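You operate a simulated robot arm through the tools that you are given. There is no shell and no other tool. Be economical: measure what you need, move in short steps, check, and stop when the job is done.

Carry out the task below with a simulated two-armed robot. There is one attempt and no reset: what you move stays moved.

## Task
Pick up the cyan toner cartridge from the chest-high shelf of the parts bay with one hand, pass it to the other hand and put it on the top of the side bench. Set down upright: cyan toner cartridge.
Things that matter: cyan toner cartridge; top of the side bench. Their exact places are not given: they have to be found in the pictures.

It is judged by the outcome, as a careful person would: the job done as asked, and still so three seconds after it is handed in. It fails if anything else is knocked over, pushed out of place, dropped, spilled or broken.

## Robot
Two 7-joint arms with two-finger parallel grippers on one trunk, on a base that drives. Base frame: it is fixed to the floor where the robot stands at the start and does not move with it; the origin is under the middle of the robot, x ahead of it, y to its left, z up. Lengths are in cm, angles in rad, forces in N, time in s.
The left shoulder is at the start at [-10.9, 11.9, 72.9], the right one opposite. Each reaches about 82.6 cm from its shoulder. Places, roughly: top of the side bench [-210, 370, 80]. Payload 3.43 kg a hand.
The TCP of each hand is the grasp point between the finger pads, 3 cm short of the fingertips. In the tool frame z runs along the fingers and y along their closing line. Largest opening 9.4 cm; finger width 2.8, thickness 1; the body of the gripper, 5 by 9.6 cm, starts 5.5 cm behind the TCP.
Orientation is that of the tool frame in the base frame, as [roll, pitch, yaw] about the fixed x, y, z axes, in that order (R = Rz(yaw) Ry(pitch) Rx(roll)). With the fingers straight down and closing along the base's y, the tool's x points along the base's -x, its y along +y and its z along -z.

## Interface
- The arms move only by the tool drive_tool. It takes "left_rows", "right_rows" or both (then of equal length, played together; a hand with none holds still); each is a list that holds one entry, the list of rows, each a list of 7 numbers: the shift along the tool's x, y, z in units of 100 mm (1.0 is 100 mm), then the turn, a rotation vector about the tool's x, y, z in units of 90 degrees (1.0 is 90 degrees), then the closure, from 0 (fully open) to 1 (shut). In form: [[[dx, dy, dz, wx, wy, wz, claw], ...]]. A call has 1 to 10 rows; each row is the pose to reach, as a shift and turn from the pose commanded when the call began, along the tool's axes at that moment. A call with a number of a shift or a turn outside -1 to 1 is refused whole. Each row takes 0.2 s and may step no farther than 5 cm and 0.15 rad from the row before; otherwise, or with a gripper value out of range, the whole call is refused. A pose out of reach is approached as far as the arm can. The call stops where the force on the tool passes 40 N (or 10 N more than at its start, if that is more) or the arm is blocked; 0.2 s more then pass. The fingers move at their own pace (about 15.3 cm/s each) and stop on an object; they squeeze with about 32 N. The grip force told is the motor's: it shows also when the fingers shut on nothing. Time passes only in rows, and 0.2 s behind the last, so rows that repeat a pose let the fingers close. It gives the time, the measured TCP pose, the force on the tool (base axes), the opening and the grip force at its end, in the units of the frame above (readings bear some noise), with the torque about the TCP (base axes, N m) and any sound that the robot's microphone picked up.
- Cameras (640 x 400 px; columns grow to the right, rows downward): "scene" is now at [5.77, -1.85, 147.34]; the picture's right is [-0.35, -0.94, 0.00], its down [-0.50, 0.19, -0.84] and it looks along [0.79, -0.29, -0.54] (base axes); focal length 249 px, centre (320, 200). "left" rides on the left gripper at [7.6, -1.4, -10.2] in its tool frame; the picture's right is [0.18, 0.98, 0.00], its down [-0.75, 0.14, -0.64] and it looks along [-0.63, 0.12, 0.77] (tool axes); focal length 243 px, centre (320, 200). "right" rides on the right gripper at [7.6, 1.4, -10.2] in its tool frame; the picture's right is [-0.18, 0.98, 0.00], its down [-0.75, -0.14, -0.64] and it looks along [-0.63, -0.12, 0.77] (tool axes); focal length 243 px, centre (320, 200).
- camera(camera): a new picture of that camera. The clock stands still meanwhile.
- lift_body(by): slides the trunk up (or, below 0, down) by that many cm; the arms and the scene camera ride with it, the base frame stays. It gives what a move gives, with no picture.
- drive_base(legs): drives the robot by 1 to 6 legs, each [ahead, left, turn to the left] in cm, cm and rad, along the robot's own axes; the way and the turn of a leg run together, so that a leg with both is an arc; at most 150 cm and 3.142 rad a leg. The arms and the cameras ride along, it lands a little off, and it stops where it bumps. It gives what a move gives.
- turn_head(pan, tilt): turns the head with the scene camera to pan (to the left, within 2.496 rad either way) and tilt (down, from -0.506 to 1.204), counted from straight ahead of the robot. It gives what a move gives.
- pixel_to_xyz(camera, pixels): for up to 12 pixels [column, row] of the newest picture of that camera ("zoom" is the newest enlarged one), the place [x, y, z] in the base frame of the surface seen there, good to about 0.2 cm, but the place of the scene camera against the robot may be out by one fixed shift of up to 2.5 cm in any direction. The clock stands still meanwhile.
- close_up(camera, box): a new picture of the part [left, top, right, bottom] of that camera's present view, enlarged. The clock stands still meanwhile.
- hand_in(): hands the job in; it is judged then, once.

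Work in short steps. Measure before you move; look again where a grasp or a placing could have gone wrong, and mend it. You have 80 turns and 78 pictures in all, those below and enlarged ones among them. Open the grippers and draw the arms clear of the work before you hand the job in, unless the task says otherwise; then end with one line.

The tools are called after ">>>" as a command line: name --argument value ..., lists and objects as JSON in quotes. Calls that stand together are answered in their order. drive_tool: Moves the arms, as the interface text tells. Its arguments: {"type":"object","properties":{"left_rows":{"type":"array"},"right_rows":{"type":"array"}},"required":[]} The other tools are called the same way: lift_body (by) slides the trunk up or down; drive_base (legs) drives the base; turn_head (pan, tilt) turns the head that bears the scene camera; camera (camera) takes a picture; pixel_to_xyz (camera, pixels) gives the place of the surface under pixels of a picture; close_up (camera, box) takes an enlarged picture of a part of a camera's view; hand_in () hands the job in.

At the start:

```text
time: 0.0
left_ee_pos: [36.2, 0.91, 100.01]
left_orientation: [3.141, 0.002, 3.14]
left_wrist_force: [-0.4, -0.6, 0.5]
left_torque: [-0.01, 0.02, -0.02]
left_width: 9.4
left_grasp_force: 0.1
right_ee_pos: [29.48, -21.4, 99.91]
right_orientation: [3.14, -0.002, 3.142]
right_wrist_force: [-0.7, -0.1, -0.4]
right_torque: [-0.01, -0.03, 0.01]
right_width: 9.43
right_grasp_force: 0.1
trunk travel left (down, up): [-15.0, 18.5]
robot x, y, heading: [0.09, -0.08, -0.004]
head pan, tilt: [-0.353, 0.567]
```

scene: 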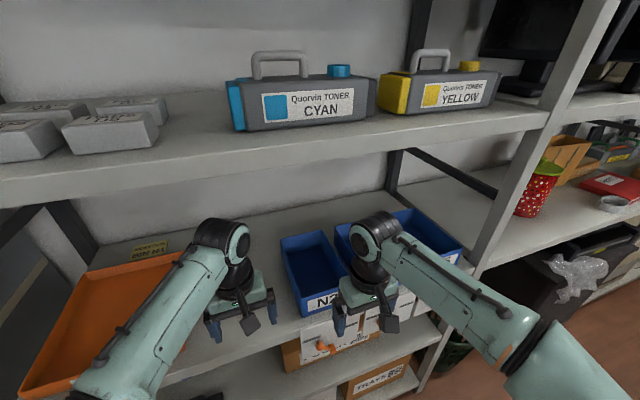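
right: 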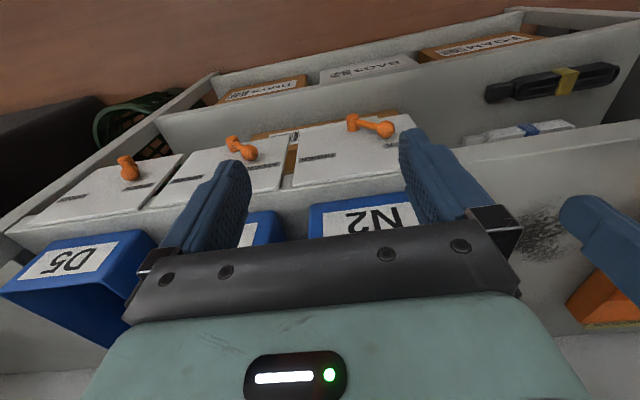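
left: 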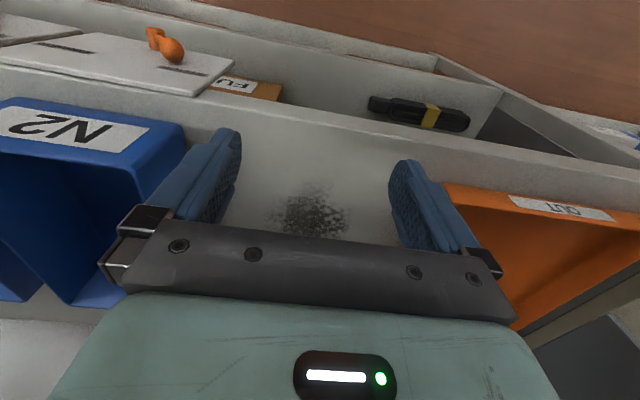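

The cyan cartridge is on the shelf at about (300,100) in the scene, with a handle on top at (280,65). I measure points on it and on the shelf.

>>> pixel_to_xyz --camera "scene" --pixels '[[280, 54], [255, 66], [305, 66], [240, 105], [370, 100], [245, 130], [372, 117], [338, 71], [230, 90], [300, 152], [385, 95], [160, 120]]'

>>> close_up --camera "scene" --box '[210, 30, 410, 155]'

```text
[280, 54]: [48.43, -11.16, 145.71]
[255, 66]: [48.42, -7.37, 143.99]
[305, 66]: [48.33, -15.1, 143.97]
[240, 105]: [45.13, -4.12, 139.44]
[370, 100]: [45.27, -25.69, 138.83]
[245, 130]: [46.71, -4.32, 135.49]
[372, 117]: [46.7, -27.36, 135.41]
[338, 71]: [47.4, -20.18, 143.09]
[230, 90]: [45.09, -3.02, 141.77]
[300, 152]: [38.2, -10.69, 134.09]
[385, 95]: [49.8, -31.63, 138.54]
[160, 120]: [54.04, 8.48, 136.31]
```

```text
3.20 times, centred on (310, 92) of scene
```

zoom: 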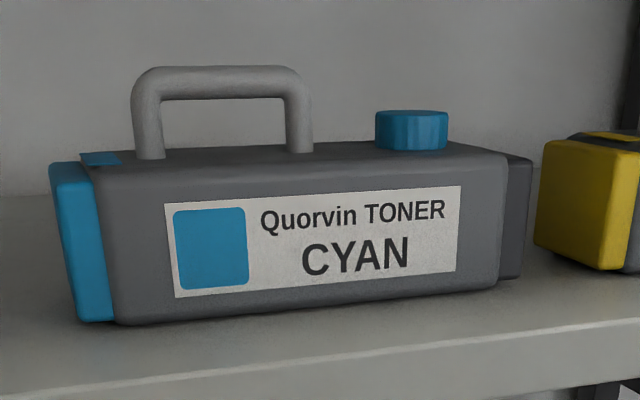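

I look up a little for a better view of the bay, and I check the surroundings for the bench.

>>> turn_head --pan -0.2 --tilt 0.25

>>> camera --camera "scene"

>>> turn_head --pan 2.1 --tilt 0.3

>>> camera --camera "scene"

```text
time: 0.8
left_ee_pos: [36.31, 0.84, 100.03]
left_orientation: [3.141, 0.0, -3.141]
left_wrist_force: [0.5, 0.5, 0.8]
left_torque: [0.01, -0.01, 0.0]
left_width: 9.38
left_grasp_force: 0.1
right_ee_pos: [29.45, -21.35, 100.0]
right_orientation: [3.141, 0.0, 3.141]
right_wrist_force: [0.3, -0.7, -0.2]
right_torque: [-0.05, 0.03, -0.02]
right_width: 9.41
right_grasp_force: 0.1
trunk travel left (down, up): [-15.0, 18.5]
robot x, y, heading: [0.21, -0.03, 0.003]
head pan, tilt: [-0.201, 0.25]
```

```text
73 pictures are left
```

scene: 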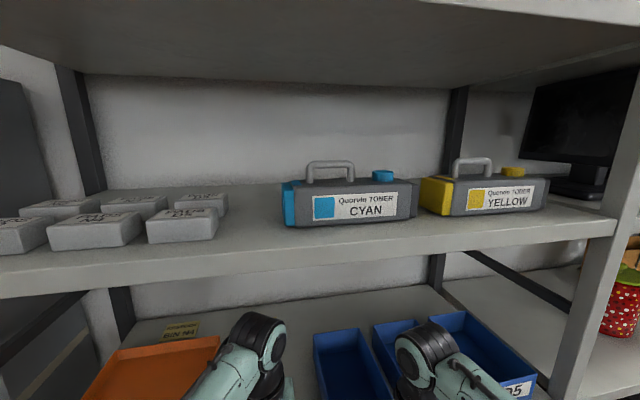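

```text
time: 2.9
left_ee_pos: [36.37, 1.01, 100.16]
left_orientation: [-3.141, -0.001, -3.142]
left_wrist_force: [-1.0, -0.5, 0.1]
left_torque: [-0.01, -0.02, 0.01]
left_width: 9.37
left_grasp_force: 0.1
right_ee_pos: [29.47, -21.32, 100.1]
right_orientation: [-3.142, 0.001, 3.138]
right_wrist_force: [-0.5, -0.2, -0.2]
right_torque: [0.0, 0.01, 0.01]
right_width: 9.42
right_grasp_force: 0.2
trunk travel left (down, up): [-15.0, 18.5]
robot x, y, heading: [0.18, -0.13, 0.003]
head pan, tilt: [2.1, 0.3]
```

```text
72 pictures are left
```

scene: 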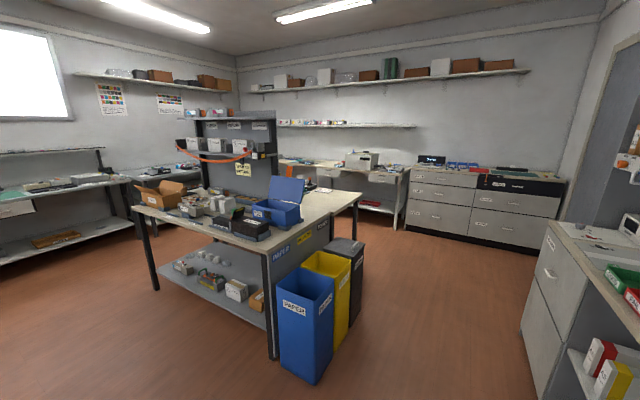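

The side bench at about [-210,370,80] should appear near (320,165), at the back wall. I zoom in there and measure it.

>>> close_up --camera "scene" --box '[270, 110, 430, 230]'

>>> pixel_to_xyz --camera "scene" --pixels '[[330, 167], [300, 162], [395, 170], [360, 175], [320, 192], [290, 162], [400, 230], [325, 345], [365, 245], [440, 180], [540, 240], [345, 195]]'

```text
3.33 times, centred on (350, 170) of scene
```

zoom: 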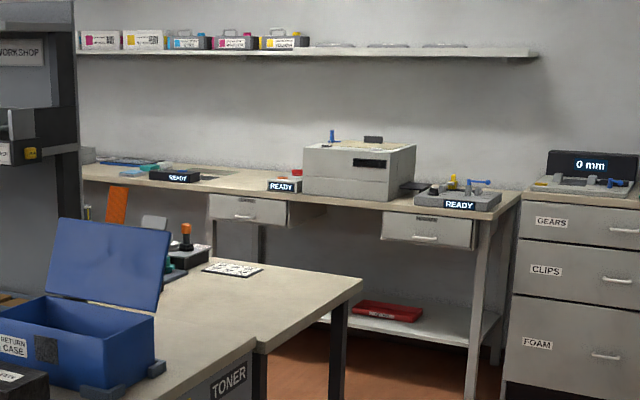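

```text
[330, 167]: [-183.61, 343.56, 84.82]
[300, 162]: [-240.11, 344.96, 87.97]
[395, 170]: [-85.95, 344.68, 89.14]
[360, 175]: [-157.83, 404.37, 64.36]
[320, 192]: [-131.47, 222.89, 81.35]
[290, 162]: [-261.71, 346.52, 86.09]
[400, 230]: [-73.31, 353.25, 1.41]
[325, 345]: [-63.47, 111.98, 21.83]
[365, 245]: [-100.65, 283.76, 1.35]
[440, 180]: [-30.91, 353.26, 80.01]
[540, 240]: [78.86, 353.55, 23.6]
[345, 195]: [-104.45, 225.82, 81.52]
```

The side bench's front edge is at y≈345, z≈80, beyond the island. Now I return to the bay and measure the shelf geometry.

>>> turn_head --pan -0.2 --tilt 0.25

>>> close_up --camera "scene" --box '[260, 130, 460, 255]'

>>> camera --camera "scene"

>>> pixel_to_xyz --camera "scene" --pixels '[[320, 40], [500, 8], [320, 250], [300, 262], [340, 182], [330, 165], [383, 172], [345, 183], [178, 214], [210, 225], [320, 283], [430, 210]]'

```text
time: 5.1
left_ee_pos: [36.25, 0.95, 99.99]
left_orientation: [3.14, -0.002, -3.142]
left_wrist_force: [0.1, -0.4, 0.5]
left_torque: [0.03, 0.02, 0.02]
left_width: 9.38
left_grasp_force: 0.2
right_ee_pos: [29.52, -21.36, 100.03]
right_orientation: [-3.141, -0.001, -3.141]
right_wrist_force: [-0.8, 0.5, -0.5]
right_torque: [-0.02, 0.01, -0.01]
right_width: 9.39
right_grasp_force: 0.0
trunk travel left (down, up): [-15.0, 18.5]
robot x, y, heading: [0.4, 0.11, 0.001]
head pan, tilt: [-0.201, 0.25]
```

```text
3.20 times, centred on (360, 192) of scene
```

zoom: 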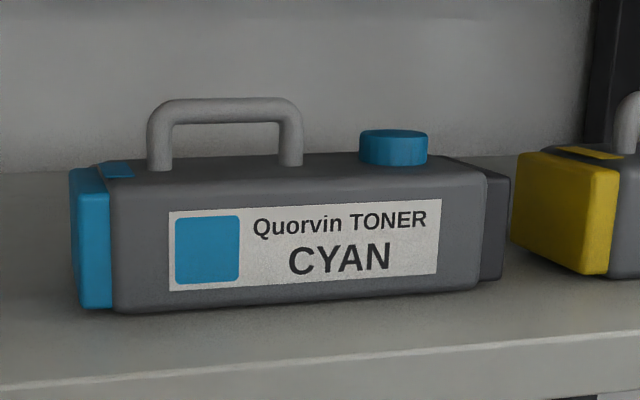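

```text
69 pictures are left
```

scene: 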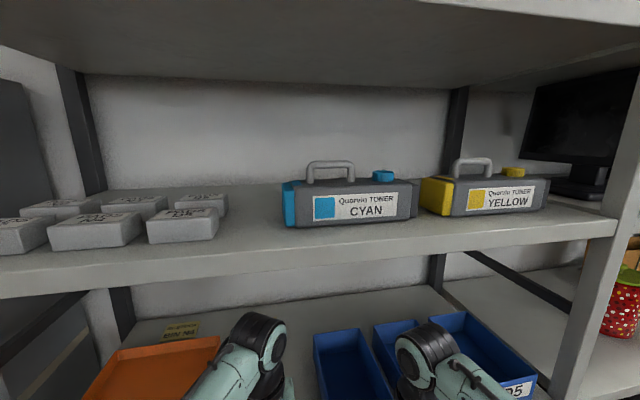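

```text
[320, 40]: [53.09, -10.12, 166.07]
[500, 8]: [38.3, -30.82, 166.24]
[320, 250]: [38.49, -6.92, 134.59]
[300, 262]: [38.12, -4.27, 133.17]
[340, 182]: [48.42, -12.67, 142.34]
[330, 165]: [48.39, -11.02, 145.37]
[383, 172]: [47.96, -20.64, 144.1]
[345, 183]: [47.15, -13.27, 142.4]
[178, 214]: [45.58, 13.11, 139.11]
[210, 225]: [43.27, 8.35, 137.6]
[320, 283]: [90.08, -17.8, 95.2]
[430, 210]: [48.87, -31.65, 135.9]
```

The shelf top is at z≈135 with its front edge at x≈38; the shelf above has its underside at 166, so the approach to the handle bar has to be horizontal from the front. First I back away so the arms can be raised safely, and I check the depth of the cartridge body.

>>> pixel_to_xyz --camera "zoom" --pixels '[[220, 110], [220, 158], [220, 165], [220, 178], [330, 158], [160, 150], [290, 150], [395, 140], [90, 240], [490, 220], [300, 290], [200, 140]]'

>>> drive_base --legs '[[-30, 0, 0], [0, -10, 0]]'

>>> lift_body --by 18.4

```text
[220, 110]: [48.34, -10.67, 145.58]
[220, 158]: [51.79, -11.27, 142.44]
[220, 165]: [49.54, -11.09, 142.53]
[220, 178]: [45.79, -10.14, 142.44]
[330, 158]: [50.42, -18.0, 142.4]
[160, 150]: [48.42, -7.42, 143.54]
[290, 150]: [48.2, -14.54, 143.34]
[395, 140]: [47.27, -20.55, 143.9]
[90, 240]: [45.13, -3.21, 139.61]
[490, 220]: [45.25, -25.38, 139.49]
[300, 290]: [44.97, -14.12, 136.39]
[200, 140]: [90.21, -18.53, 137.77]
```

```text
time: 8.2
left_ee_pos: [6.04, -8.97, 99.98]
left_orientation: [-3.141, 0.0, 3.141]
left_wrist_force: [-0.1, 0.2, 0.0]
left_torque: [0.01, -0.03, -0.01]
left_width: 9.4
left_grasp_force: 0.1
right_ee_pos: [-0.71, -31.24, 99.98]
right_orientation: [-3.141, 0.0, -3.142]
right_wrist_force: [0.0, -0.1, -0.8]
right_torque: [0.01, 0.03, -0.01]
right_width: 9.42
right_grasp_force: 0.1
trunk travel left (down, up): [-15.0, 18.5]
robot x, y, heading: [-29.78, -9.83, -0.002]
head pan, tilt: [-0.201, 0.25]
```

```text
time: 10.3
left_ee_pos: [6.15, -8.96, 118.51]
left_orientation: [-3.141, 0.0, -3.139]
left_wrist_force: [-0.3, 0.2, 0.1]
left_torque: [-0.02, -0.01, 0.01]
left_width: 9.4
left_grasp_force: 0.0
right_ee_pos: [-0.88, -31.08, 118.33]
right_orientation: [3.141, 0.001, 3.142]
right_wrist_force: [-0.1, -0.3, 0.5]
right_torque: [0.02, 0.01, 0.02]
right_width: 9.39
right_grasp_force: 0.2
trunk travel left (down, up): [-33.4, 0.1]
robot x, y, heading: [-30.21, -9.77, -0.0]
head pan, tilt: [-0.201, 0.25]
```

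Bar top is near z≈145.7 and the body top is at 142.4. I now raise both hands and turn their fingers forward, with the closing line vertical and the cameras on the outer sides.

>>> drive_tool --left_rows '[[[0, 0.05, -0.1, -0.0515, -0.0515, 0.0515, 0], [0, 0.1, -0.2, -0.103, -0.103, 0.103, 0], [0, 0.15, -0.3, -0.1545, -0.1545, 0.1545, 0], [0, 0.2, -0.4, -0.206, -0.206, 0.206, 0], [0, 0.25, -0.5, -0.2575, -0.2575, 0.2575, 0], [0, 0.3, -0.6, -0.309, -0.309, 0.309, 0], [0, 0.35, -0.7, -0.3605, -0.3605, 0.3605, 0], [0, 0.4, -0.8, -0.412, -0.412, 0.412, 0], [0, 0.45, -0.9, -0.4635, -0.4635, 0.4635, 0], [0, 0.5, -1.0, -0.515, -0.515, 0.515, 0]]]' --right_rows '[[[0, 0, -0.1, 0.0515, -0.0515, -0.0515, 0], [0, 0, -0.2, 0.103, -0.103, -0.103, 0], [0, 0, -0.3, 0.1545, -0.1545, -0.1545, 0], [0, 0, -0.4, 0.206, -0.206, -0.206, 0], [0, 0, -0.5, 0.2575, -0.2575, -0.2575, 0], [0, 0, -0.6, 0.309, -0.309, -0.309, 0], [0, 0, -0.7, 0.3605, -0.3605, -0.3605, 0], [0, 0, -0.8, 0.412, -0.412, -0.412, 0], [0, 0, -0.9, 0.4635, -0.4635, -0.4635, 0], [0, 0, -1.0, 0.515, -0.515, -0.515, 0]]]'

```text
time: 12.5
left_ee_pos: [5.93, -3.87, 128.53]
left_orientation: [2.053, 0.297, 2.054]
left_wrist_force: [-0.5, 0.4, -0.3]
left_torque: [0.01, 0.0, 0.03]
left_width: 9.4
left_grasp_force: 0.1
right_ee_pos: [-0.68, -31.24, 128.37]
right_orientation: [-2.052, 0.294, -2.053]
right_wrist_force: [-0.9, 1.0, 0.8]
right_torque: [0.04, -0.01, -0.01]
right_width: 9.4
right_grasp_force: 0.0
trunk travel left (down, up): [-33.4, 0.1]
robot x, y, heading: [-29.88, -9.94, 0.002]
head pan, tilt: [-0.201, 0.25]
```

Continuing the turn and raising by 10 cm more, with half-closed fingers.

>>> drive_tool --left_rows '[[[-0.059, 0.169, -0.089, -0.051, -0.051, 0.051, 0.3], [-0.117, 0.339, -0.178, -0.102, -0.102, 0.102, 0.5], [-0.176, 0.508, -0.266, -0.153, -0.153, 0.153, 0.6], [-0.234, 0.678, -0.355, -0.204, -0.204, 0.204, 0.6], [-0.293, 0.847, -0.444, -0.255, -0.255, 0.255, 0.6]]]' --right_rows '[[[-0.059, -0.169, -0.089, 0.051, -0.051, -0.051, 0.3], [-0.117, -0.339, -0.178, 0.102, -0.102, -0.102, 0.5], [-0.176, -0.508, -0.266, 0.153, -0.153, -0.153, 0.6], [-0.234, -0.678, -0.355, 0.204, -0.204, -0.204, 0.6], [-0.293, -0.847, -0.444, 0.255, -0.255, -0.255, 0.6]]]'

>>> camera --camera "left"

>>> camera --camera "scene"

```text
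time: 13.7
left_ee_pos: [6.12, -3.87, 138.52]
left_orientation: [1.57, -0.001, 1.57]
left_wrist_force: [0.3, -0.3, 0.2]
left_torque: [0.0, -0.01, 0.0]
left_width: 3.77
left_grasp_force: 0.1
right_ee_pos: [-0.66, -31.06, 138.48]
right_orientation: [-1.572, -0.003, -1.567]
right_wrist_force: [-0.3, -0.2, 0.4]
right_torque: [-0.01, -0.03, -0.02]
right_width: 3.78
right_grasp_force: 0.0
trunk travel left (down, up): [-33.4, 0.1]
robot x, y, heading: [-30.23, -9.8, -0.002]
head pan, tilt: [-0.201, 0.25]
```

```text
68 pictures are left
```

left: 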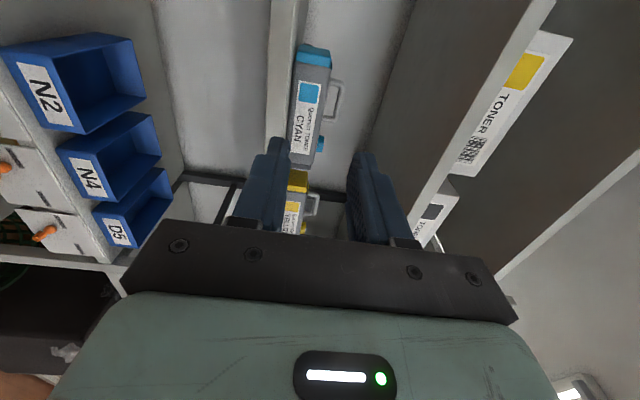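

```text
67 pictures are left
```

scene: 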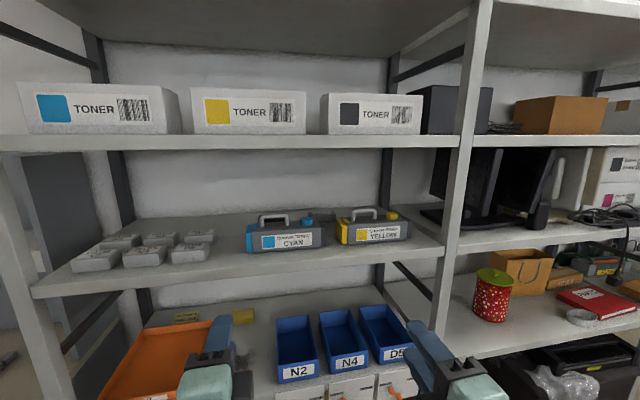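

The left wrist camera sees the cyan cartridge at (310,110) with its handle at (335,95). I zoom in to measure it.

>>> close_up --camera "left" --box '[260, 30, 380, 180]'

>>> close_up --camera "left" --box '[280, 50, 360, 180]'

```text
2.67 times, centred on (320, 105) of left
```

zoom: 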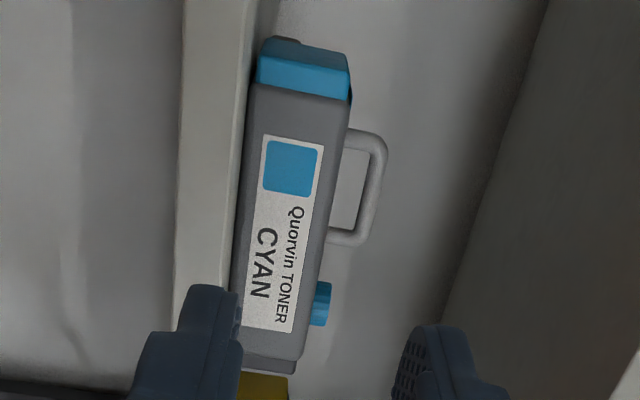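

```text
3.08 times, centred on (320, 115) of left
```

zoom: 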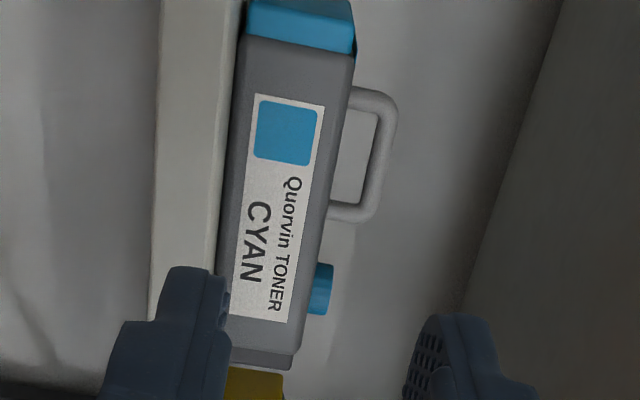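

>>> pixel_to_xyz --camera "zoom" --pixels '[[385, 155], [378, 105], [366, 205], [353, 98], [340, 212], [358, 120], [375, 155], [391, 155], [340, 130], [240, 120], [300, 20], [290, 360]]'

```text
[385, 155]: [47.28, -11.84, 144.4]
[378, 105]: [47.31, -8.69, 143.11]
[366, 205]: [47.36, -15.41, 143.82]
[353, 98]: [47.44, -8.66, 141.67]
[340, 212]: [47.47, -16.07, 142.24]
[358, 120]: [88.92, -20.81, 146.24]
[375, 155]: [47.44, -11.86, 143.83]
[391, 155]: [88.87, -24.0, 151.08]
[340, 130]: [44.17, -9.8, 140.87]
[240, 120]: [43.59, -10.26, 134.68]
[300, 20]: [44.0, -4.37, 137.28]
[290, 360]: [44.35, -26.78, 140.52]
```

From the wrist camera (the precise one), the bar front is at x≈47.3, bar z≈144.1, and its posts are at y≈-8 and -15.7. I test the reach in free space: forward 8 cm, up 5.5 cm and right 6 cm with the left hand.

>>> drive_tool --left_rows '[[[-0.16, 0.14, 0.2, 0, 0, 0, 0.6], [-0.32, 0.28, 0.4, 0, 0, 0, 0.6], [-0.48, 0.42, 0.6, 0, 0, 0, 0.65], [-0.64, 0.56, 0.84, 0, 0, 0, 0.65], [-0.64, 0.56, 0.84, 0, 0, 0, 0.65]]]'

>>> turn_head --pan 0 --tilt 1.0

>>> camera --camera "scene"

```text
time: 14.9
left_ee_pos: [14.61, -10.27, 144.01]
left_orientation: [1.57, -0.001, 1.57]
left_wrist_force: [-0.6, 0.4, -0.3]
left_torque: [0.0, 0.0, -0.03]
left_width: 3.26
left_grasp_force: 0.1
right_ee_pos: [-0.79, -30.97, 138.42]
right_orientation: [-1.571, 0.0, -1.568]
right_wrist_force: [-0.2, -0.1, 1.0]
right_torque: [0.01, 0.0, -0.02]
right_width: 3.79
right_grasp_force: 0.1
trunk travel left (down, up): [-33.4, 0.1]
robot x, y, heading: [-30.35, -9.53, 0.001]
head pan, tilt: [-0.201, 0.25]
```

```text
time: 16.0
left_ee_pos: [14.54, -10.27, 144.04]
left_orientation: [1.573, 0.0, 1.571]
left_wrist_force: [-0.3, -1.2, -0.3]
left_torque: [-0.02, -0.01, -0.02]
left_width: 3.31
left_grasp_force: 0.1
right_ee_pos: [-0.72, -31.24, 138.28]
right_orientation: [-1.569, 0.0, -1.569]
right_wrist_force: [-0.2, 0.6, -1.0]
right_torque: [0.02, -0.01, -0.02]
right_width: 3.75
right_grasp_force: 0.1
trunk travel left (down, up): [-33.4, 0.1]
robot x, y, heading: [-30.23, -9.35, -0.006]
head pan, tilt: [0.0, 1.0]
```

```text
64 pictures are left
```

scene: 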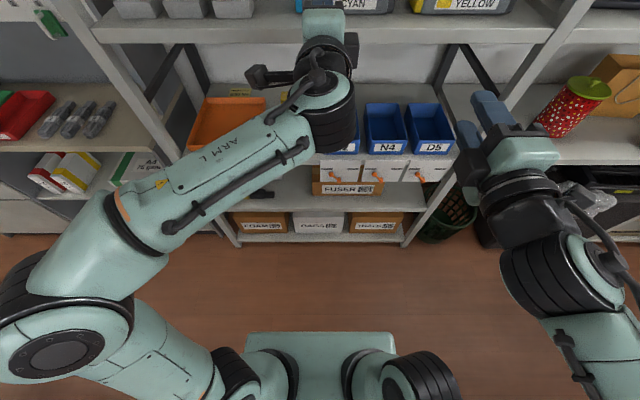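

Reachable. I retract the right hand 6 cm for clearance, then drive ahead 18 cm so the left fingertips stop just short of the shelf, and look again.

>>> drive_tool --right_rows '[[[0, 0, -0.3, 0, 0, 0, 0.6], [0, 0, -0.6, 0, 0, 0, 0.6]]]'

>>> drive_base --legs '[[18, 0, 0]]'

>>> camera --camera "left"

>>> close_up --camera "left" --box '[220, 20, 420, 180]'

```text
time: 16.6
left_ee_pos: [14.54, -10.22, 143.95]
left_orientation: [1.57, 0.001, 1.57]
left_wrist_force: [0.6, 0.6, -0.3]
left_torque: [-0.03, -0.01, 0.0]
left_width: 3.28
left_grasp_force: 0.1
right_ee_pos: [-6.84, -31.18, 138.41]
right_orientation: [-1.571, -0.001, -1.569]
right_wrist_force: [-0.6, -0.3, -0.1]
right_torque: [-0.01, 0.0, -0.02]
right_width: 3.77
right_grasp_force: 0.1
trunk travel left (down, up): [-33.4, 0.1]
robot x, y, heading: [-30.21, -9.81, 0.001]
head pan, tilt: [0.0, 1.0]
```

```text
time: 18.1
left_ee_pos: [32.39, -10.18, 144.03]
left_orientation: [1.569, 0.001, 1.571]
left_wrist_force: [-0.7, 0.6, -0.1]
left_torque: [0.02, -0.01, -0.03]
left_width: 3.28
left_grasp_force: 0.1
right_ee_pos: [11.08, -31.12, 138.54]
right_orientation: [-1.57, -0.001, -1.57]
right_wrist_force: [-0.3, -0.3, 0.2]
right_torque: [0.0, 0.01, 0.0]
right_width: 3.77
right_grasp_force: 0.1
trunk travel left (down, up): [-33.4, 0.1]
robot x, y, heading: [-12.38, -10.13, 0.002]
head pan, tilt: [0.0, 1.0]
```

```text
63 pictures are left
```

left: 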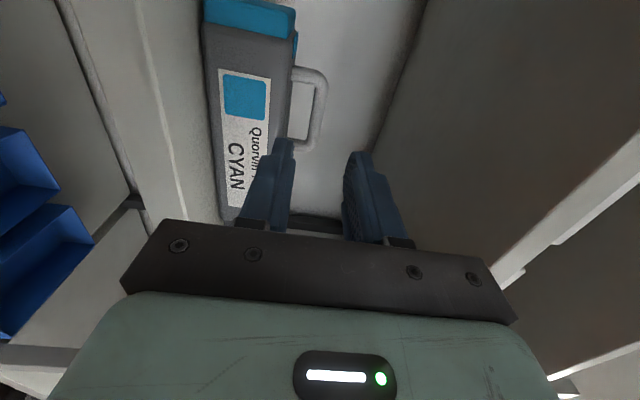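

```text
2.50 times, centred on (320, 100) of left
```

zoom: 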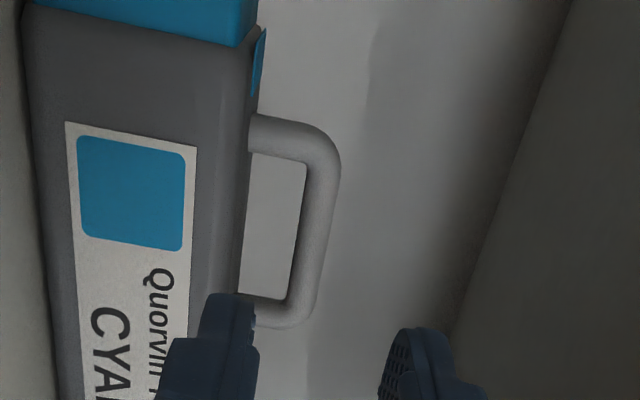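

The handle fills the zoomed view: bar at (318,220), left post at (280,135), body edge at (250,90). I measure these for the exact grasp place.

>>> pixel_to_xyz --camera "zoom" --pixels '[[318, 220], [307, 220], [330, 220], [303, 240], [300, 280], [280, 120], [280, 135], [280, 157], [243, 180], [230, 180], [262, 315], [322, 170]]'

```text
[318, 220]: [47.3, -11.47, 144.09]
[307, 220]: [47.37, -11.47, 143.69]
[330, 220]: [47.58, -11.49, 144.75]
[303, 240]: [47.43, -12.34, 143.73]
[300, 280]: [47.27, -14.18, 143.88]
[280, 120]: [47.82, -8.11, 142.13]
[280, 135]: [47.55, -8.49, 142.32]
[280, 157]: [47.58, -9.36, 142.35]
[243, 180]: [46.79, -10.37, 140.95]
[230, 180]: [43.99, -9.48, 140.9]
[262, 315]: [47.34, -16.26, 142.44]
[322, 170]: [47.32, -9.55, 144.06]
```

Bar centre is (48.0, y, 144.15), body top z≈140.95, gap between the posts y≈-9.4…-15. I set the left hand to y=-11.0, narrow the opening to 2.6 cm, and drive ahead 10 cm so the tips stop just before the bar.

>>> drive_tool --left_rows '[[[-0.08, 0.015, 0, 0, 0, 0, 0.72], [-0.08, 0.015, 0, 0, 0, 0, 0.72]]]'

>>> drive_base --legs '[[10, 0, 0]]'

>>> camera --camera "left"

>>> close_up --camera "left" --box '[220, 60, 400, 180]'

```text
time: 18.7
left_ee_pos: [32.5, -11.02, 144.31]
left_orientation: [1.569, 0.001, 1.571]
left_wrist_force: [0.9, -0.3, 0.0]
left_torque: [0.0, 0.04, -0.01]
left_width: 2.62
left_grasp_force: 0.0
right_ee_pos: [11.18, -31.07, 138.49]
right_orientation: [-1.571, 0.0, -1.569]
right_wrist_force: [-0.3, 1.1, -0.7]
right_torque: [-0.03, -0.01, 0.0]
right_width: 3.76
right_grasp_force: 0.0
trunk travel left (down, up): [-33.4, 0.1]
robot x, y, heading: [-12.12, -9.97, -0.001]
head pan, tilt: [0.0, 1.0]
```

```text
time: 19.8
left_ee_pos: [42.34, -10.99, 144.08]
left_orientation: [1.57, 0.0, 1.572]
left_wrist_force: [0.4, -0.6, -0.3]
left_torque: [0.0, 0.01, 0.0]
left_width: 2.64
left_grasp_force: 0.0
right_ee_pos: [20.93, -30.99, 138.4]
right_orientation: [-1.568, -0.001, -1.571]
right_wrist_force: [0.9, 0.5, 1.2]
right_torque: [0.02, -0.03, -0.01]
right_width: 3.77
right_grasp_force: 0.0
trunk travel left (down, up): [-33.4, 0.1]
robot x, y, heading: [-2.48, -10.12, 0.001]
head pan, tilt: [0.0, 1.0]
```

```text
61 pictures are left
```

left: 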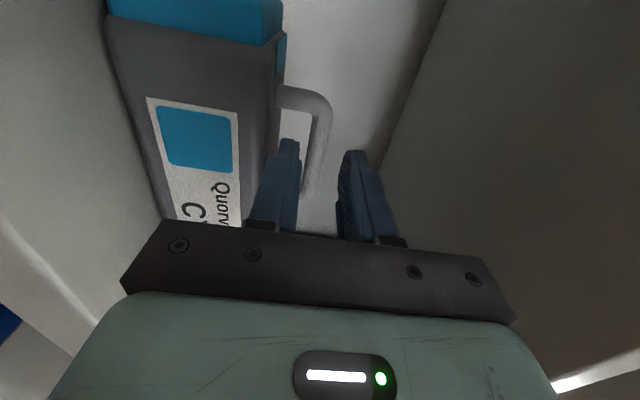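

```text
3.33 times, centred on (310, 120) of left
```

zoom: 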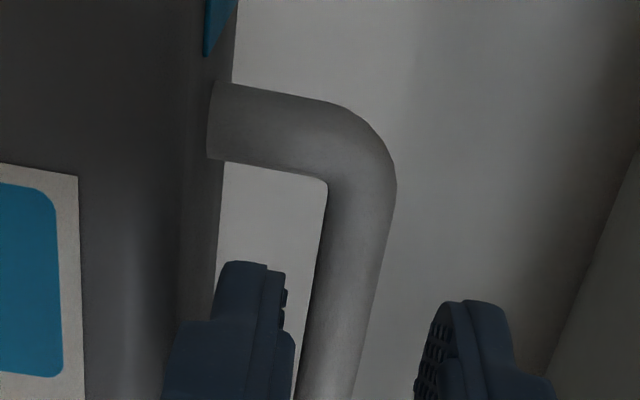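

The bar lies between the fingers. I check its place once more before going in.

>>> pixel_to_xyz --camera "zoom" --pixels '[[345, 260], [318, 260], [376, 260], [270, 165], [217, 130], [205, 200], [245, 265], [480, 310]]'

```text
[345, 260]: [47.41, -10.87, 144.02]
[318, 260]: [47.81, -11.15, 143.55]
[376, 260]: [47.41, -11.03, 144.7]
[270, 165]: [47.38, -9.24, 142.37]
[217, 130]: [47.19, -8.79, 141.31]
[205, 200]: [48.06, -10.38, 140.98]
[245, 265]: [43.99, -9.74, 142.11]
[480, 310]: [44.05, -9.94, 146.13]
```

Finger mid-height 144.12 matches the bar at 144.15. I shift 0.15 cm right and drive ahead 4.5 cm.

>>> drive_tool --left_rows '[[[-0.015, 0, 0, 0, 0, 0, 0.72]]]'

>>> drive_base --legs '[[4.5, 0, 0]]'

>>> camera --camera "left"

```text
time: 20.2
left_ee_pos: [42.14, -11.26, 144.28]
left_orientation: [1.57, 0.001, 1.57]
left_wrist_force: [-0.1, -0.3, 0.6]
left_torque: [0.02, -0.01, 0.0]
left_width: 2.62
left_grasp_force: 0.1
right_ee_pos: [20.81, -31.16, 138.49]
right_orientation: [-1.569, -0.002, -1.571]
right_wrist_force: [0.7, -0.1, -0.6]
right_torque: [0.02, -0.02, -0.01]
right_width: 3.76
right_grasp_force: 0.0
trunk travel left (down, up): [-33.4, 0.1]
robot x, y, heading: [-2.36, -9.94, -0.001]
head pan, tilt: [0.0, 1.0]
```

```text
time: 21.1
left_ee_pos: [46.47, -11.18, 144.27]
left_orientation: [1.568, 0.0, 1.568]
left_wrist_force: [-0.2, -0.4, -0.7]
left_torque: [0.0, -0.01, 0.0]
left_width: 2.64
left_grasp_force: 0.1
right_ee_pos: [25.17, -31.07, 138.63]
right_orientation: [-1.57, 0.001, -1.57]
right_wrist_force: [-0.9, 0.0, 0.3]
right_torque: [0.02, 0.02, -0.01]
right_width: 3.74
right_grasp_force: 0.2
trunk travel left (down, up): [-33.4, 0.1]
robot x, y, heading: [1.89, -9.64, -0.0]
head pan, tilt: [0.0, 1.0]
```

```text
59 pictures are left
```

left: 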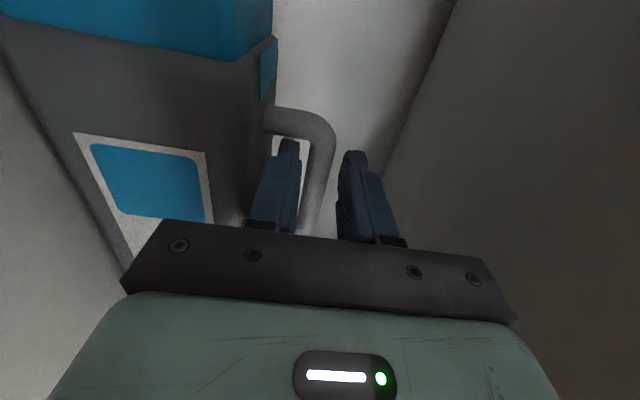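

No contact and the bar is between the fingers. I move 0.5 cm deeper and close.

>>> drive_tool --left_rows '[[[0, 0, 0.05, 0, 0, 0, 0.72], [0, 0, 0.05, 0, 0, 0, 1], [0, 0, 0.05, 0, 0, 0, 1], [0, 0, 0.05, 0, 0, 0, 1]]]'

>>> camera --camera "left"

```text
time: 22.1
left_ee_pos: [47.31, -11.22, 144.2]
left_orientation: [1.572, 0.002, 1.569]
left_wrist_force: [-0.6, 0.8, -0.9]
left_torque: [0.37, 0.03, 0.0]
left_width: 1.43
left_grasp_force: 32.2
right_ee_pos: [25.42, -31.16, 138.54]
right_orientation: [-1.569, 0.0, -1.57]
right_wrist_force: [0.0, -0.4, -0.4]
right_torque: [0.03, -0.01, 0.0]
right_width: 3.73
right_grasp_force: 0.0
trunk travel left (down, up): [-33.4, 0.1]
robot x, y, heading: [1.93, -10.23, -0.003]
head pan, tilt: [0.0, 1.0]
```

```text
58 pictures are left
```

left: 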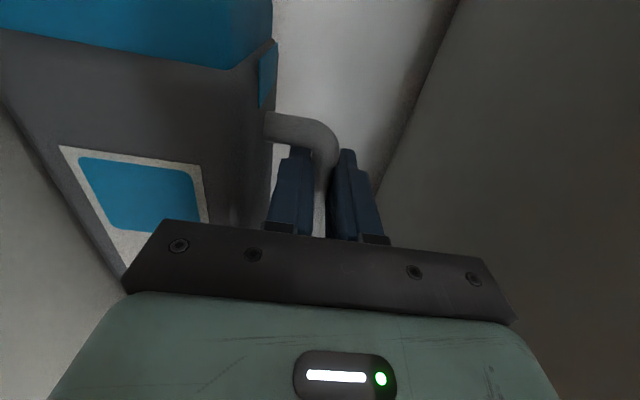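

The bar is gripped (1.43 cm, 32 N). I lift 3 cm gently with the arm.

>>> drive_tool --left_rows '[[[0, 0.05, 0.05, 0, 0, 0, 1], [0, 0.1, 0.05, 0, 0, 0, 1], [0, 0.15, 0.05, 0, 0, 0, 1], [0, 0.2, 0.05, 0, 0, 0, 1], [0, 0.25, 0.05, 0, 0, 0, 1], [0, 0.3, 0.05, 0, 0, 0, 1]]]'

>>> camera --camera "left"

>>> turn_head --pan 0 --tilt 0.4

>>> camera --camera "scene"

```text
time: 23.5
left_ee_pos: [47.75, -11.29, 147.23]
left_orientation: [1.569, 0.0, 1.568]
left_wrist_force: [-0.3, -0.7, -7.2]
left_torque: [0.35, 0.06, 0.04]
left_width: 1.38
left_grasp_force: 32.1
right_ee_pos: [25.33, -31.01, 138.52]
right_orientation: [-1.569, 0.0, -1.572]
right_wrist_force: [-0.1, 0.2, 0.0]
right_torque: [-0.03, 0.01, -0.01]
right_width: 3.75
right_grasp_force: 0.1
trunk travel left (down, up): [-33.4, 0.1]
robot x, y, heading: [1.97, -9.52, -0.0]
head pan, tilt: [0.0, 1.0]
```

```text
57 pictures are left
```

left: 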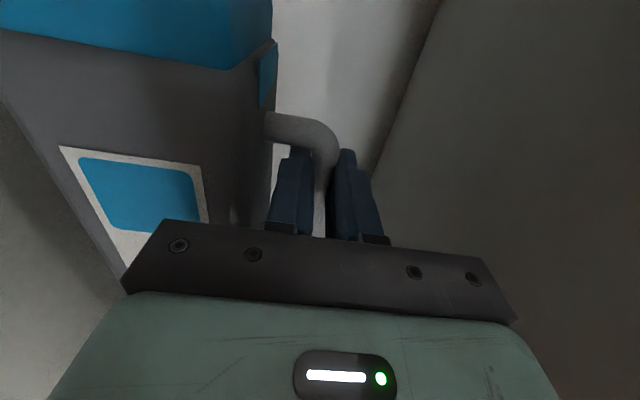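

```text
time: 24.5
left_ee_pos: [47.88, -11.15, 147.23]
left_orientation: [1.569, 0.0, 1.569]
left_wrist_force: [0.8, 0.8, -8.2]
left_torque: [0.34, 0.05, 0.0]
left_width: 1.4
left_grasp_force: 31.9
right_ee_pos: [25.39, -31.17, 138.49]
right_orientation: [-1.567, 0.0, -1.571]
right_wrist_force: [-0.2, 0.4, -0.1]
right_torque: [0.04, 0.0, 0.0]
right_width: 3.74
right_grasp_force: 0.1
trunk travel left (down, up): [-33.4, 0.1]
robot x, y, heading: [2.05, -9.39, -0.003]
head pan, tilt: [0.0, 0.4]
```

```text
56 pictures are left
```

scene: 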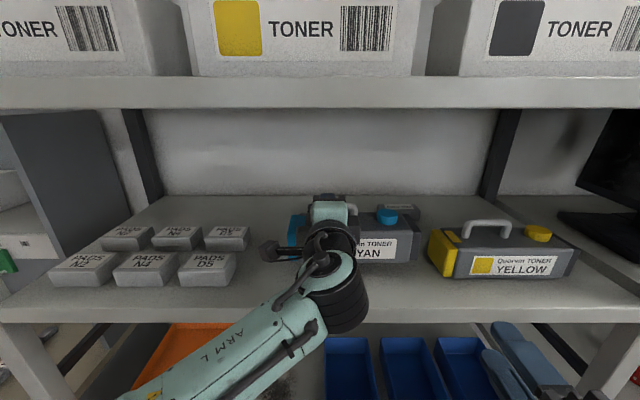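

Held level (about 0.8 kg, no slip) and 3 cm clear of the shelf. I back straight out by 45 cm.

>>> drive_base --legs '[[-45, 0, 0]]'

>>> camera --camera "scene"

```text
time: 27.3
left_ee_pos: [2.75, -11.16, 147.21]
left_orientation: [1.569, 0.0, 1.572]
left_wrist_force: [-0.5, -0.3, -7.0]
left_torque: [0.35, 0.07, 0.03]
left_width: 1.37
left_grasp_force: 31.9
right_ee_pos: [-19.65, -31.07, 138.59]
right_orientation: [-1.57, -0.001, -1.566]
right_wrist_force: [-0.4, -0.3, 0.4]
right_torque: [0.0, 0.02, -0.04]
right_width: 3.73
right_grasp_force: 0.0
trunk travel left (down, up): [-33.4, 0.1]
robot x, y, heading: [-43.37, -9.64, 0.006]
head pan, tilt: [0.0, 0.4]
```

```text
55 pictures are left
```

scene: 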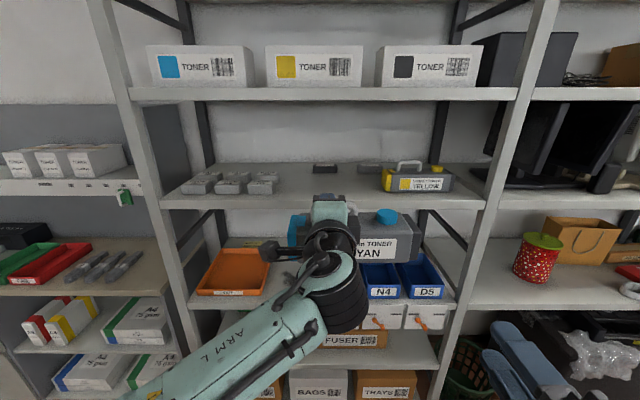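

Clear of the shelf. I lower the trunk by 18 cm, then lower the left hand 20 cm while the right hand turns its fingers downward.

>>> lift_body --by -18.4

>>> drive_tool --left_rows '[[[0, -0.2, -0.04, 0, 0, 0, 1], [0, -0.4, -0.08, 0, 0, 0, 1], [0, -0.6, -0.12, 0, 0, 0, 1], [0, -0.8, -0.16, 0, 0, 0, 1], [0, -1.0, -0.2, 0, 0, 0, 1]]]'

>>> drive_tool --left_rows '[[[0, -0.1, -0.02, 0, 0, 0, 1], [0, -0.2, -0.04, 0, 0, 0, 1], [0, -0.3, -0.06, 0, 0, 0, 1], [0, -0.4, -0.08, 0, 0, 0, 1], [0, -0.5, -0.1, 0, 0, 0, 1], [0, -0.6, -0.12, 0, 0, 0, 1], [0, -0.7, -0.14, 0, 0, 0, 1], [0, -0.8, -0.16, 0, 0, 0, 1], [0, -0.9, -0.18, 0, 0, 0, 1], [0, -1.0, -0.2, 0, 0, 0, 1]]]' --right_rows '[[[0, 0, 0, -0.09, 0, 0, 0.5], [0, 0, 0, -0.18, 0, 0, 0.4], [0, 0, 0, -0.27, 0, 0, 0.4], [0, 0, 0, -0.36, 0, 0, 0.4], [0, 0, 0, -0.45, 0, 0, 0.4], [0, 0, 0, -0.54, 0, 0, 0.4], [0, 0, 0, -0.63, 0, 0, 0.4], [0, 0, 0, -0.72, 0, 0, 0.4], [0, 0, 0, -0.81, 0, 0, 0.4], [0, 0, 0, -0.9, 0, 0, 0.4]]]'

>>> turn_head --pan 0 --tilt 0.9

>>> camera --camera "scene"

```text
time: 29.3
left_ee_pos: [2.71, -11.13, 128.97]
left_orientation: [1.569, 0.0, 1.573]
left_wrist_force: [-0.5, 0.0, -7.7]
left_torque: [0.33, 0.05, -0.03]
left_width: 1.35
left_grasp_force: 31.7
right_ee_pos: [-19.61, -31.23, 120.04]
right_orientation: [-1.568, 0.0, -1.568]
right_wrist_force: [0.2, -0.2, 0.5]
right_torque: [0.02, -0.07, 0.01]
right_width: 3.78
right_grasp_force: 0.1
trunk travel left (down, up): [-15.0, 18.5]
robot x, y, heading: [-43.47, -9.95, 0.007]
head pan, tilt: [0.0, 0.4]
```

```text
time: 30.5
left_ee_pos: [0.51, -11.16, 118.73]
left_orientation: [1.569, 0.0, 1.572]
left_wrist_force: [0.1, -0.4, -7.7]
left_torque: [0.34, 0.05, -0.02]
left_width: 1.39
left_grasp_force: 31.9
right_ee_pos: [-19.64, -31.2, 120.11]
right_orientation: [-1.57, 0.0, -1.569]
right_wrist_force: [0.5, 0.5, -0.4]
right_torque: [0.02, -0.01, -0.01]
right_width: 3.75
right_grasp_force: 0.1
trunk travel left (down, up): [-15.0, 18.5]
robot x, y, heading: [-43.02, -9.57, 0.006]
head pan, tilt: [0.0, 0.4]
```

```text
time: 32.7
left_ee_pos: [-1.34, -11.3, 108.82]
left_orientation: [1.572, 0.0, 1.574]
left_wrist_force: [0.0, 0.1, -7.7]
left_torque: [0.37, 0.09, 0.01]
left_width: 1.4
left_grasp_force: 32.2
right_ee_pos: [-19.79, -31.44, 120.12]
right_orientation: [-2.859, 0.001, -1.568]
right_wrist_force: [-0.1, -0.9, 0.3]
right_torque: [0.01, -0.02, 0.0]
right_width: 5.63
right_grasp_force: 0.2
right hand out of reach, approached as far as the arm can: row 10
trunk travel left (down, up): [-15.0, 18.5]
robot x, y, heading: [-43.35, -10.03, 0.001]
head pan, tilt: [0.0, 0.4]
```

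```text
time: 33.6
left_ee_pos: [-1.33, -11.18, 108.94]
left_orientation: [1.57, -0.001, 1.573]
left_wrist_force: [0.5, -0.1, -7.6]
left_torque: [0.35, 0.06, -0.01]
left_width: 1.39
left_grasp_force: 32.0
right_ee_pos: [-19.96, -31.26, 120.13]
right_orientation: [-2.854, 0.003, -1.57]
right_wrist_force: [-0.3, -0.2, -0.4]
right_torque: [-0.02, -0.02, -0.03]
right_width: 5.66
right_grasp_force: 0.1
trunk travel left (down, up): [-15.0, 18.5]
robot x, y, heading: [-43.08, -9.91, 0.001]
head pan, tilt: [0.0, 0.901]
```

```text
54 pictures are left
```

scene: 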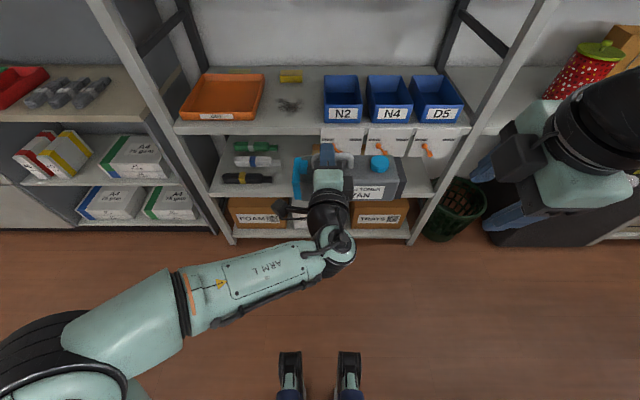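

The right hand is 16° short of vertical at its present place; further forward should ease that. I move it 10 cm ahead and complete the turn.

>>> drive_tool --right_rows '[[[0, -0.2, 0.03, 0, 0, 0, 0.4], [0, -0.4, 0.06, 0, 0, 0, 0.4], [0, -0.6, 0.1, -0.03, 0, 0, 0.4], [0, -0.8, 0.13, -0.06, 0, 0, 0.4], [0, -0.988, 0.157, -0.1, 0, 0, 0.4], [0, -0.988, 0.157, -0.1, 0, 0, 0.4]]]'

```text
time: 35.0
left_ee_pos: [-1.33, -11.15, 108.77]
left_orientation: [1.572, -0.001, 1.574]
left_wrist_force: [-0.5, -0.6, -6.8]
left_torque: [0.35, 0.07, -0.04]
left_width: 1.38
left_grasp_force: 32.1
right_ee_pos: [-11.42, -31.77, 115.55]
right_orientation: [-3.011, 0.0, -1.57]
right_wrist_force: [0.8, 0.0, 0.6]
right_torque: [-0.02, -0.01, -0.01]
right_width: 5.64
right_grasp_force: 0.0
right hand out of reach, approached as far as the arm can: row 1, 2, 3, 4, 5, 6
trunk travel left (down, up): [-15.0, 18.5]
robot x, y, heading: [-43.13, -10.17, 0.005]
head pan, tilt: [0.0, 0.901]
```

The top-down pose is limited in height, so I lower the left hand 10 cm more and the right a little with it.

>>> drive_tool --left_rows '[[[0, -0.2, 0, 0, 0, 0, 1], [0, -0.4, 0, 0, 0, 0, 1], [0, -0.6, 0, 0, 0, 0, 1], [0, -0.8, 0, 0, 0, 0, 1], [0, -1.0, 0, 0, 0, 0, 1]]]' --right_rows '[[[0, 0, 0.1, 0, 0, 0, 0.4], [0, 0, 0.2, 0, 0, 0, 0.4], [0, 0, 0.3, 0, 0, 0, 0.4], [0, 0, 0.4, 0, 0, 0, 0.4], [0, 0, 0.5, 0, 0, 0, 0.4]]]'

```text
time: 36.2
left_ee_pos: [-1.36, -11.08, 98.78]
left_orientation: [1.571, -0.002, 1.572]
left_wrist_force: [0.5, -1.0, -7.3]
left_torque: [0.35, 0.05, 0.01]
left_width: 1.38
left_grasp_force: 32.2
right_ee_pos: [-11.02, -31.88, 110.5]
right_orientation: [-3.013, 0.001, -1.571]
right_wrist_force: [-0.6, -0.4, -0.3]
right_torque: [0.03, -0.01, 0.01]
right_width: 5.63
right_grasp_force: 0.1
trunk travel left (down, up): [-15.0, 18.5]
robot x, y, heading: [-42.9, -9.93, 0.003]
head pan, tilt: [0.0, 0.901]
```

Now move the right hand over the right end of the handle, 10 cm ahead and 10 cm left, finishing the vertical turn.

>>> drive_tool --right_rows '[[[-0.2, -0.2, 0.03, 0, 0, 0, 0.4], [-0.4, -0.4, 0.05, -0.02, 0, 0, 0.4], [-0.6, -0.6, 0.08, -0.04, 0, 0, 0.4], [-0.8, -0.8, 0.1, -0.06, 0, 0, 0.4], [-1.0, -0.98, 0.13, -0.08, 0, 0, 0.4]]]'

>>> camera --camera "right"

>>> camera --camera "scene"

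```text
time: 37.4
left_ee_pos: [-1.31, -11.14, 98.75]
left_orientation: [1.571, -0.001, 1.573]
left_wrist_force: [0.2, 0.2, -7.6]
left_torque: [0.36, 0.06, 0.01]
left_width: 1.35
left_grasp_force: 31.5
right_ee_pos: [-4.99, -23.79, 108.46]
right_orientation: [-3.113, 0.001, -1.57]
right_wrist_force: [0.2, 0.1, 1.1]
right_torque: [0.0, -0.03, 0.0]
right_width: 5.63
right_grasp_force: 0.0
right hand out of reach, approached as far as the arm can: row 3, 4, 5
trunk travel left (down, up): [-15.0, 18.5]
robot x, y, heading: [-43.34, -9.8, 0.005]
head pan, tilt: [0.0, 0.901]
```

```text
53 pictures are left
```

right: 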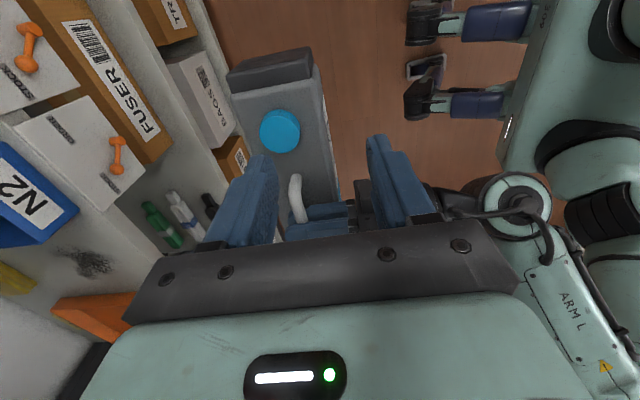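

```text
52 pictures are left
```

scene: 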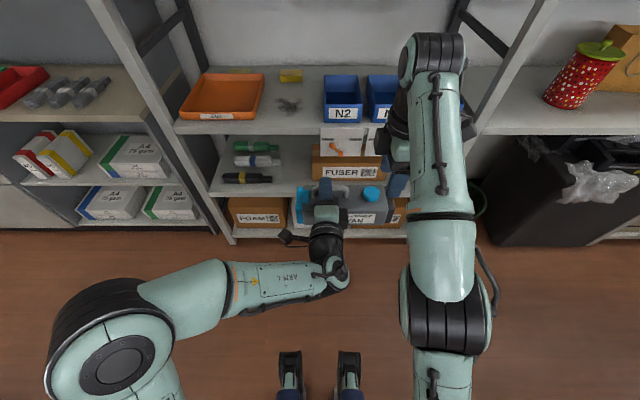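

Reach limits the right hand here, so I bring the left hand with the cartridge 10 cm nearer and 6 cm lower.

>>> drive_tool --left_rows '[[[0, -0.12, -0.2, 0, 0, 0, 1], [0, -0.24, -0.4, 0, 0, 0, 1], [0, -0.36, -0.6, 0, 0, 0, 1], [0, -0.48, -0.8, 0, 0, 0, 1], [0, -0.6, -1.0, 0, 0, 0, 1]]]'

>>> drive_tool --right_rows '[[[-0.1, 0.05, 0, -0.018, 0, 0, 0.4], [-0.25, 0.15, 0.05, -0.018, 0, 0, 0.4], [-0.4, 0.3, 0.1, -0.018, 0, 0, 0.4], [-0.55, 0.45, 0.15, -0.018, 0, 0, 0.4], [-0.7, 0.55, 0.2, -0.018, 0, 0, 0.4]]]'

>>> camera --camera "right"

```text
time: 38.6
left_ee_pos: [-11.4, -11.16, 92.85]
left_orientation: [1.569, 0.0, 1.573]
left_wrist_force: [-0.1, 0.6, -8.2]
left_torque: [0.33, 0.08, 0.0]
left_width: 1.41
left_grasp_force: 31.7
right_ee_pos: [-5.01, -23.79, 108.48]
right_orientation: [-3.112, 0.001, -1.57]
right_wrist_force: [0.7, 0.0, 0.6]
right_torque: [0.01, 0.01, 0.03]
right_width: 5.65
right_grasp_force: 0.0
trunk travel left (down, up): [-15.0, 18.5]
robot x, y, heading: [-43.14, -10.14, 0.006]
head pan, tilt: [0.0, 0.901]
```

```text
time: 39.8
left_ee_pos: [-11.32, -11.26, 92.77]
left_orientation: [1.568, 0.0, 1.574]
left_wrist_force: [0.2, -0.8, -7.7]
left_torque: [0.38, 0.07, 0.02]
left_width: 1.38
left_grasp_force: 31.6
right_ee_pos: [-10.72, -16.76, 106.62]
right_orientation: [3.116, 0.002, -1.57]
right_wrist_force: [0.3, 0.7, 0.8]
right_torque: [0.03, -0.01, 0.01]
right_width: 5.66
right_grasp_force: 0.0
right hand out of reach, approached as far as the arm can: row 1
trunk travel left (down, up): [-15.0, 18.5]
robot x, y, heading: [-43.05, -10.24, 0.0]
head pan, tilt: [0.0, 0.901]
```

```text
51 pictures are left
```

right: 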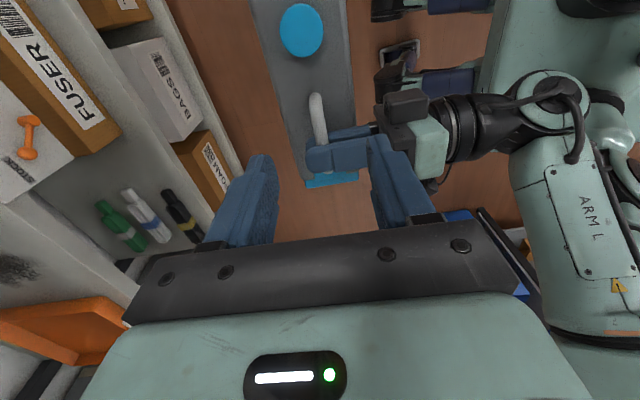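

Good view from above: handle bar from (315,97) to (322,150), left fingers at (340,155). I measure the bar.

>>> close_up --camera "right" --box '[250, 60, 410, 190]'

>>> pixel_to_xyz --camera "right" --pixels '[[314, 97], [317, 115], [319, 130], [321, 140], [325, 157], [360, 150], [300, 30], [280, 100], [350, 100], [412, 105]]'

```text
3.08 times, centred on (330, 125) of right
```

zoom: 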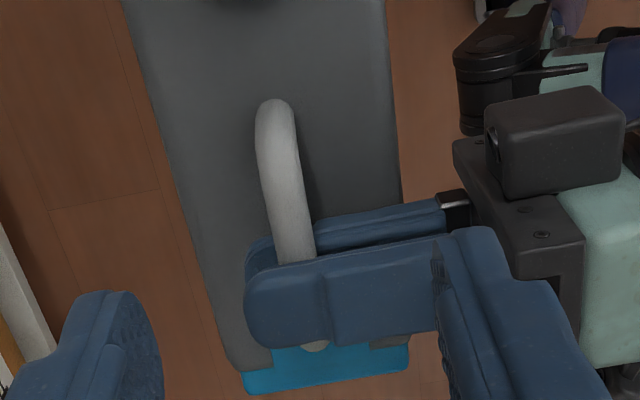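

```text
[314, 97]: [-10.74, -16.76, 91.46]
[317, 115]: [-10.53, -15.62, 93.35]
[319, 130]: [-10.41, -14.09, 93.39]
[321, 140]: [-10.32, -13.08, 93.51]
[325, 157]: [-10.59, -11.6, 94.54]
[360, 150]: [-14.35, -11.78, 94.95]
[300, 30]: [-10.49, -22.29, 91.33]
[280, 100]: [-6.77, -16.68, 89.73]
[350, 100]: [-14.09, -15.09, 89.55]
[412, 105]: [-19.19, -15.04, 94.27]
```

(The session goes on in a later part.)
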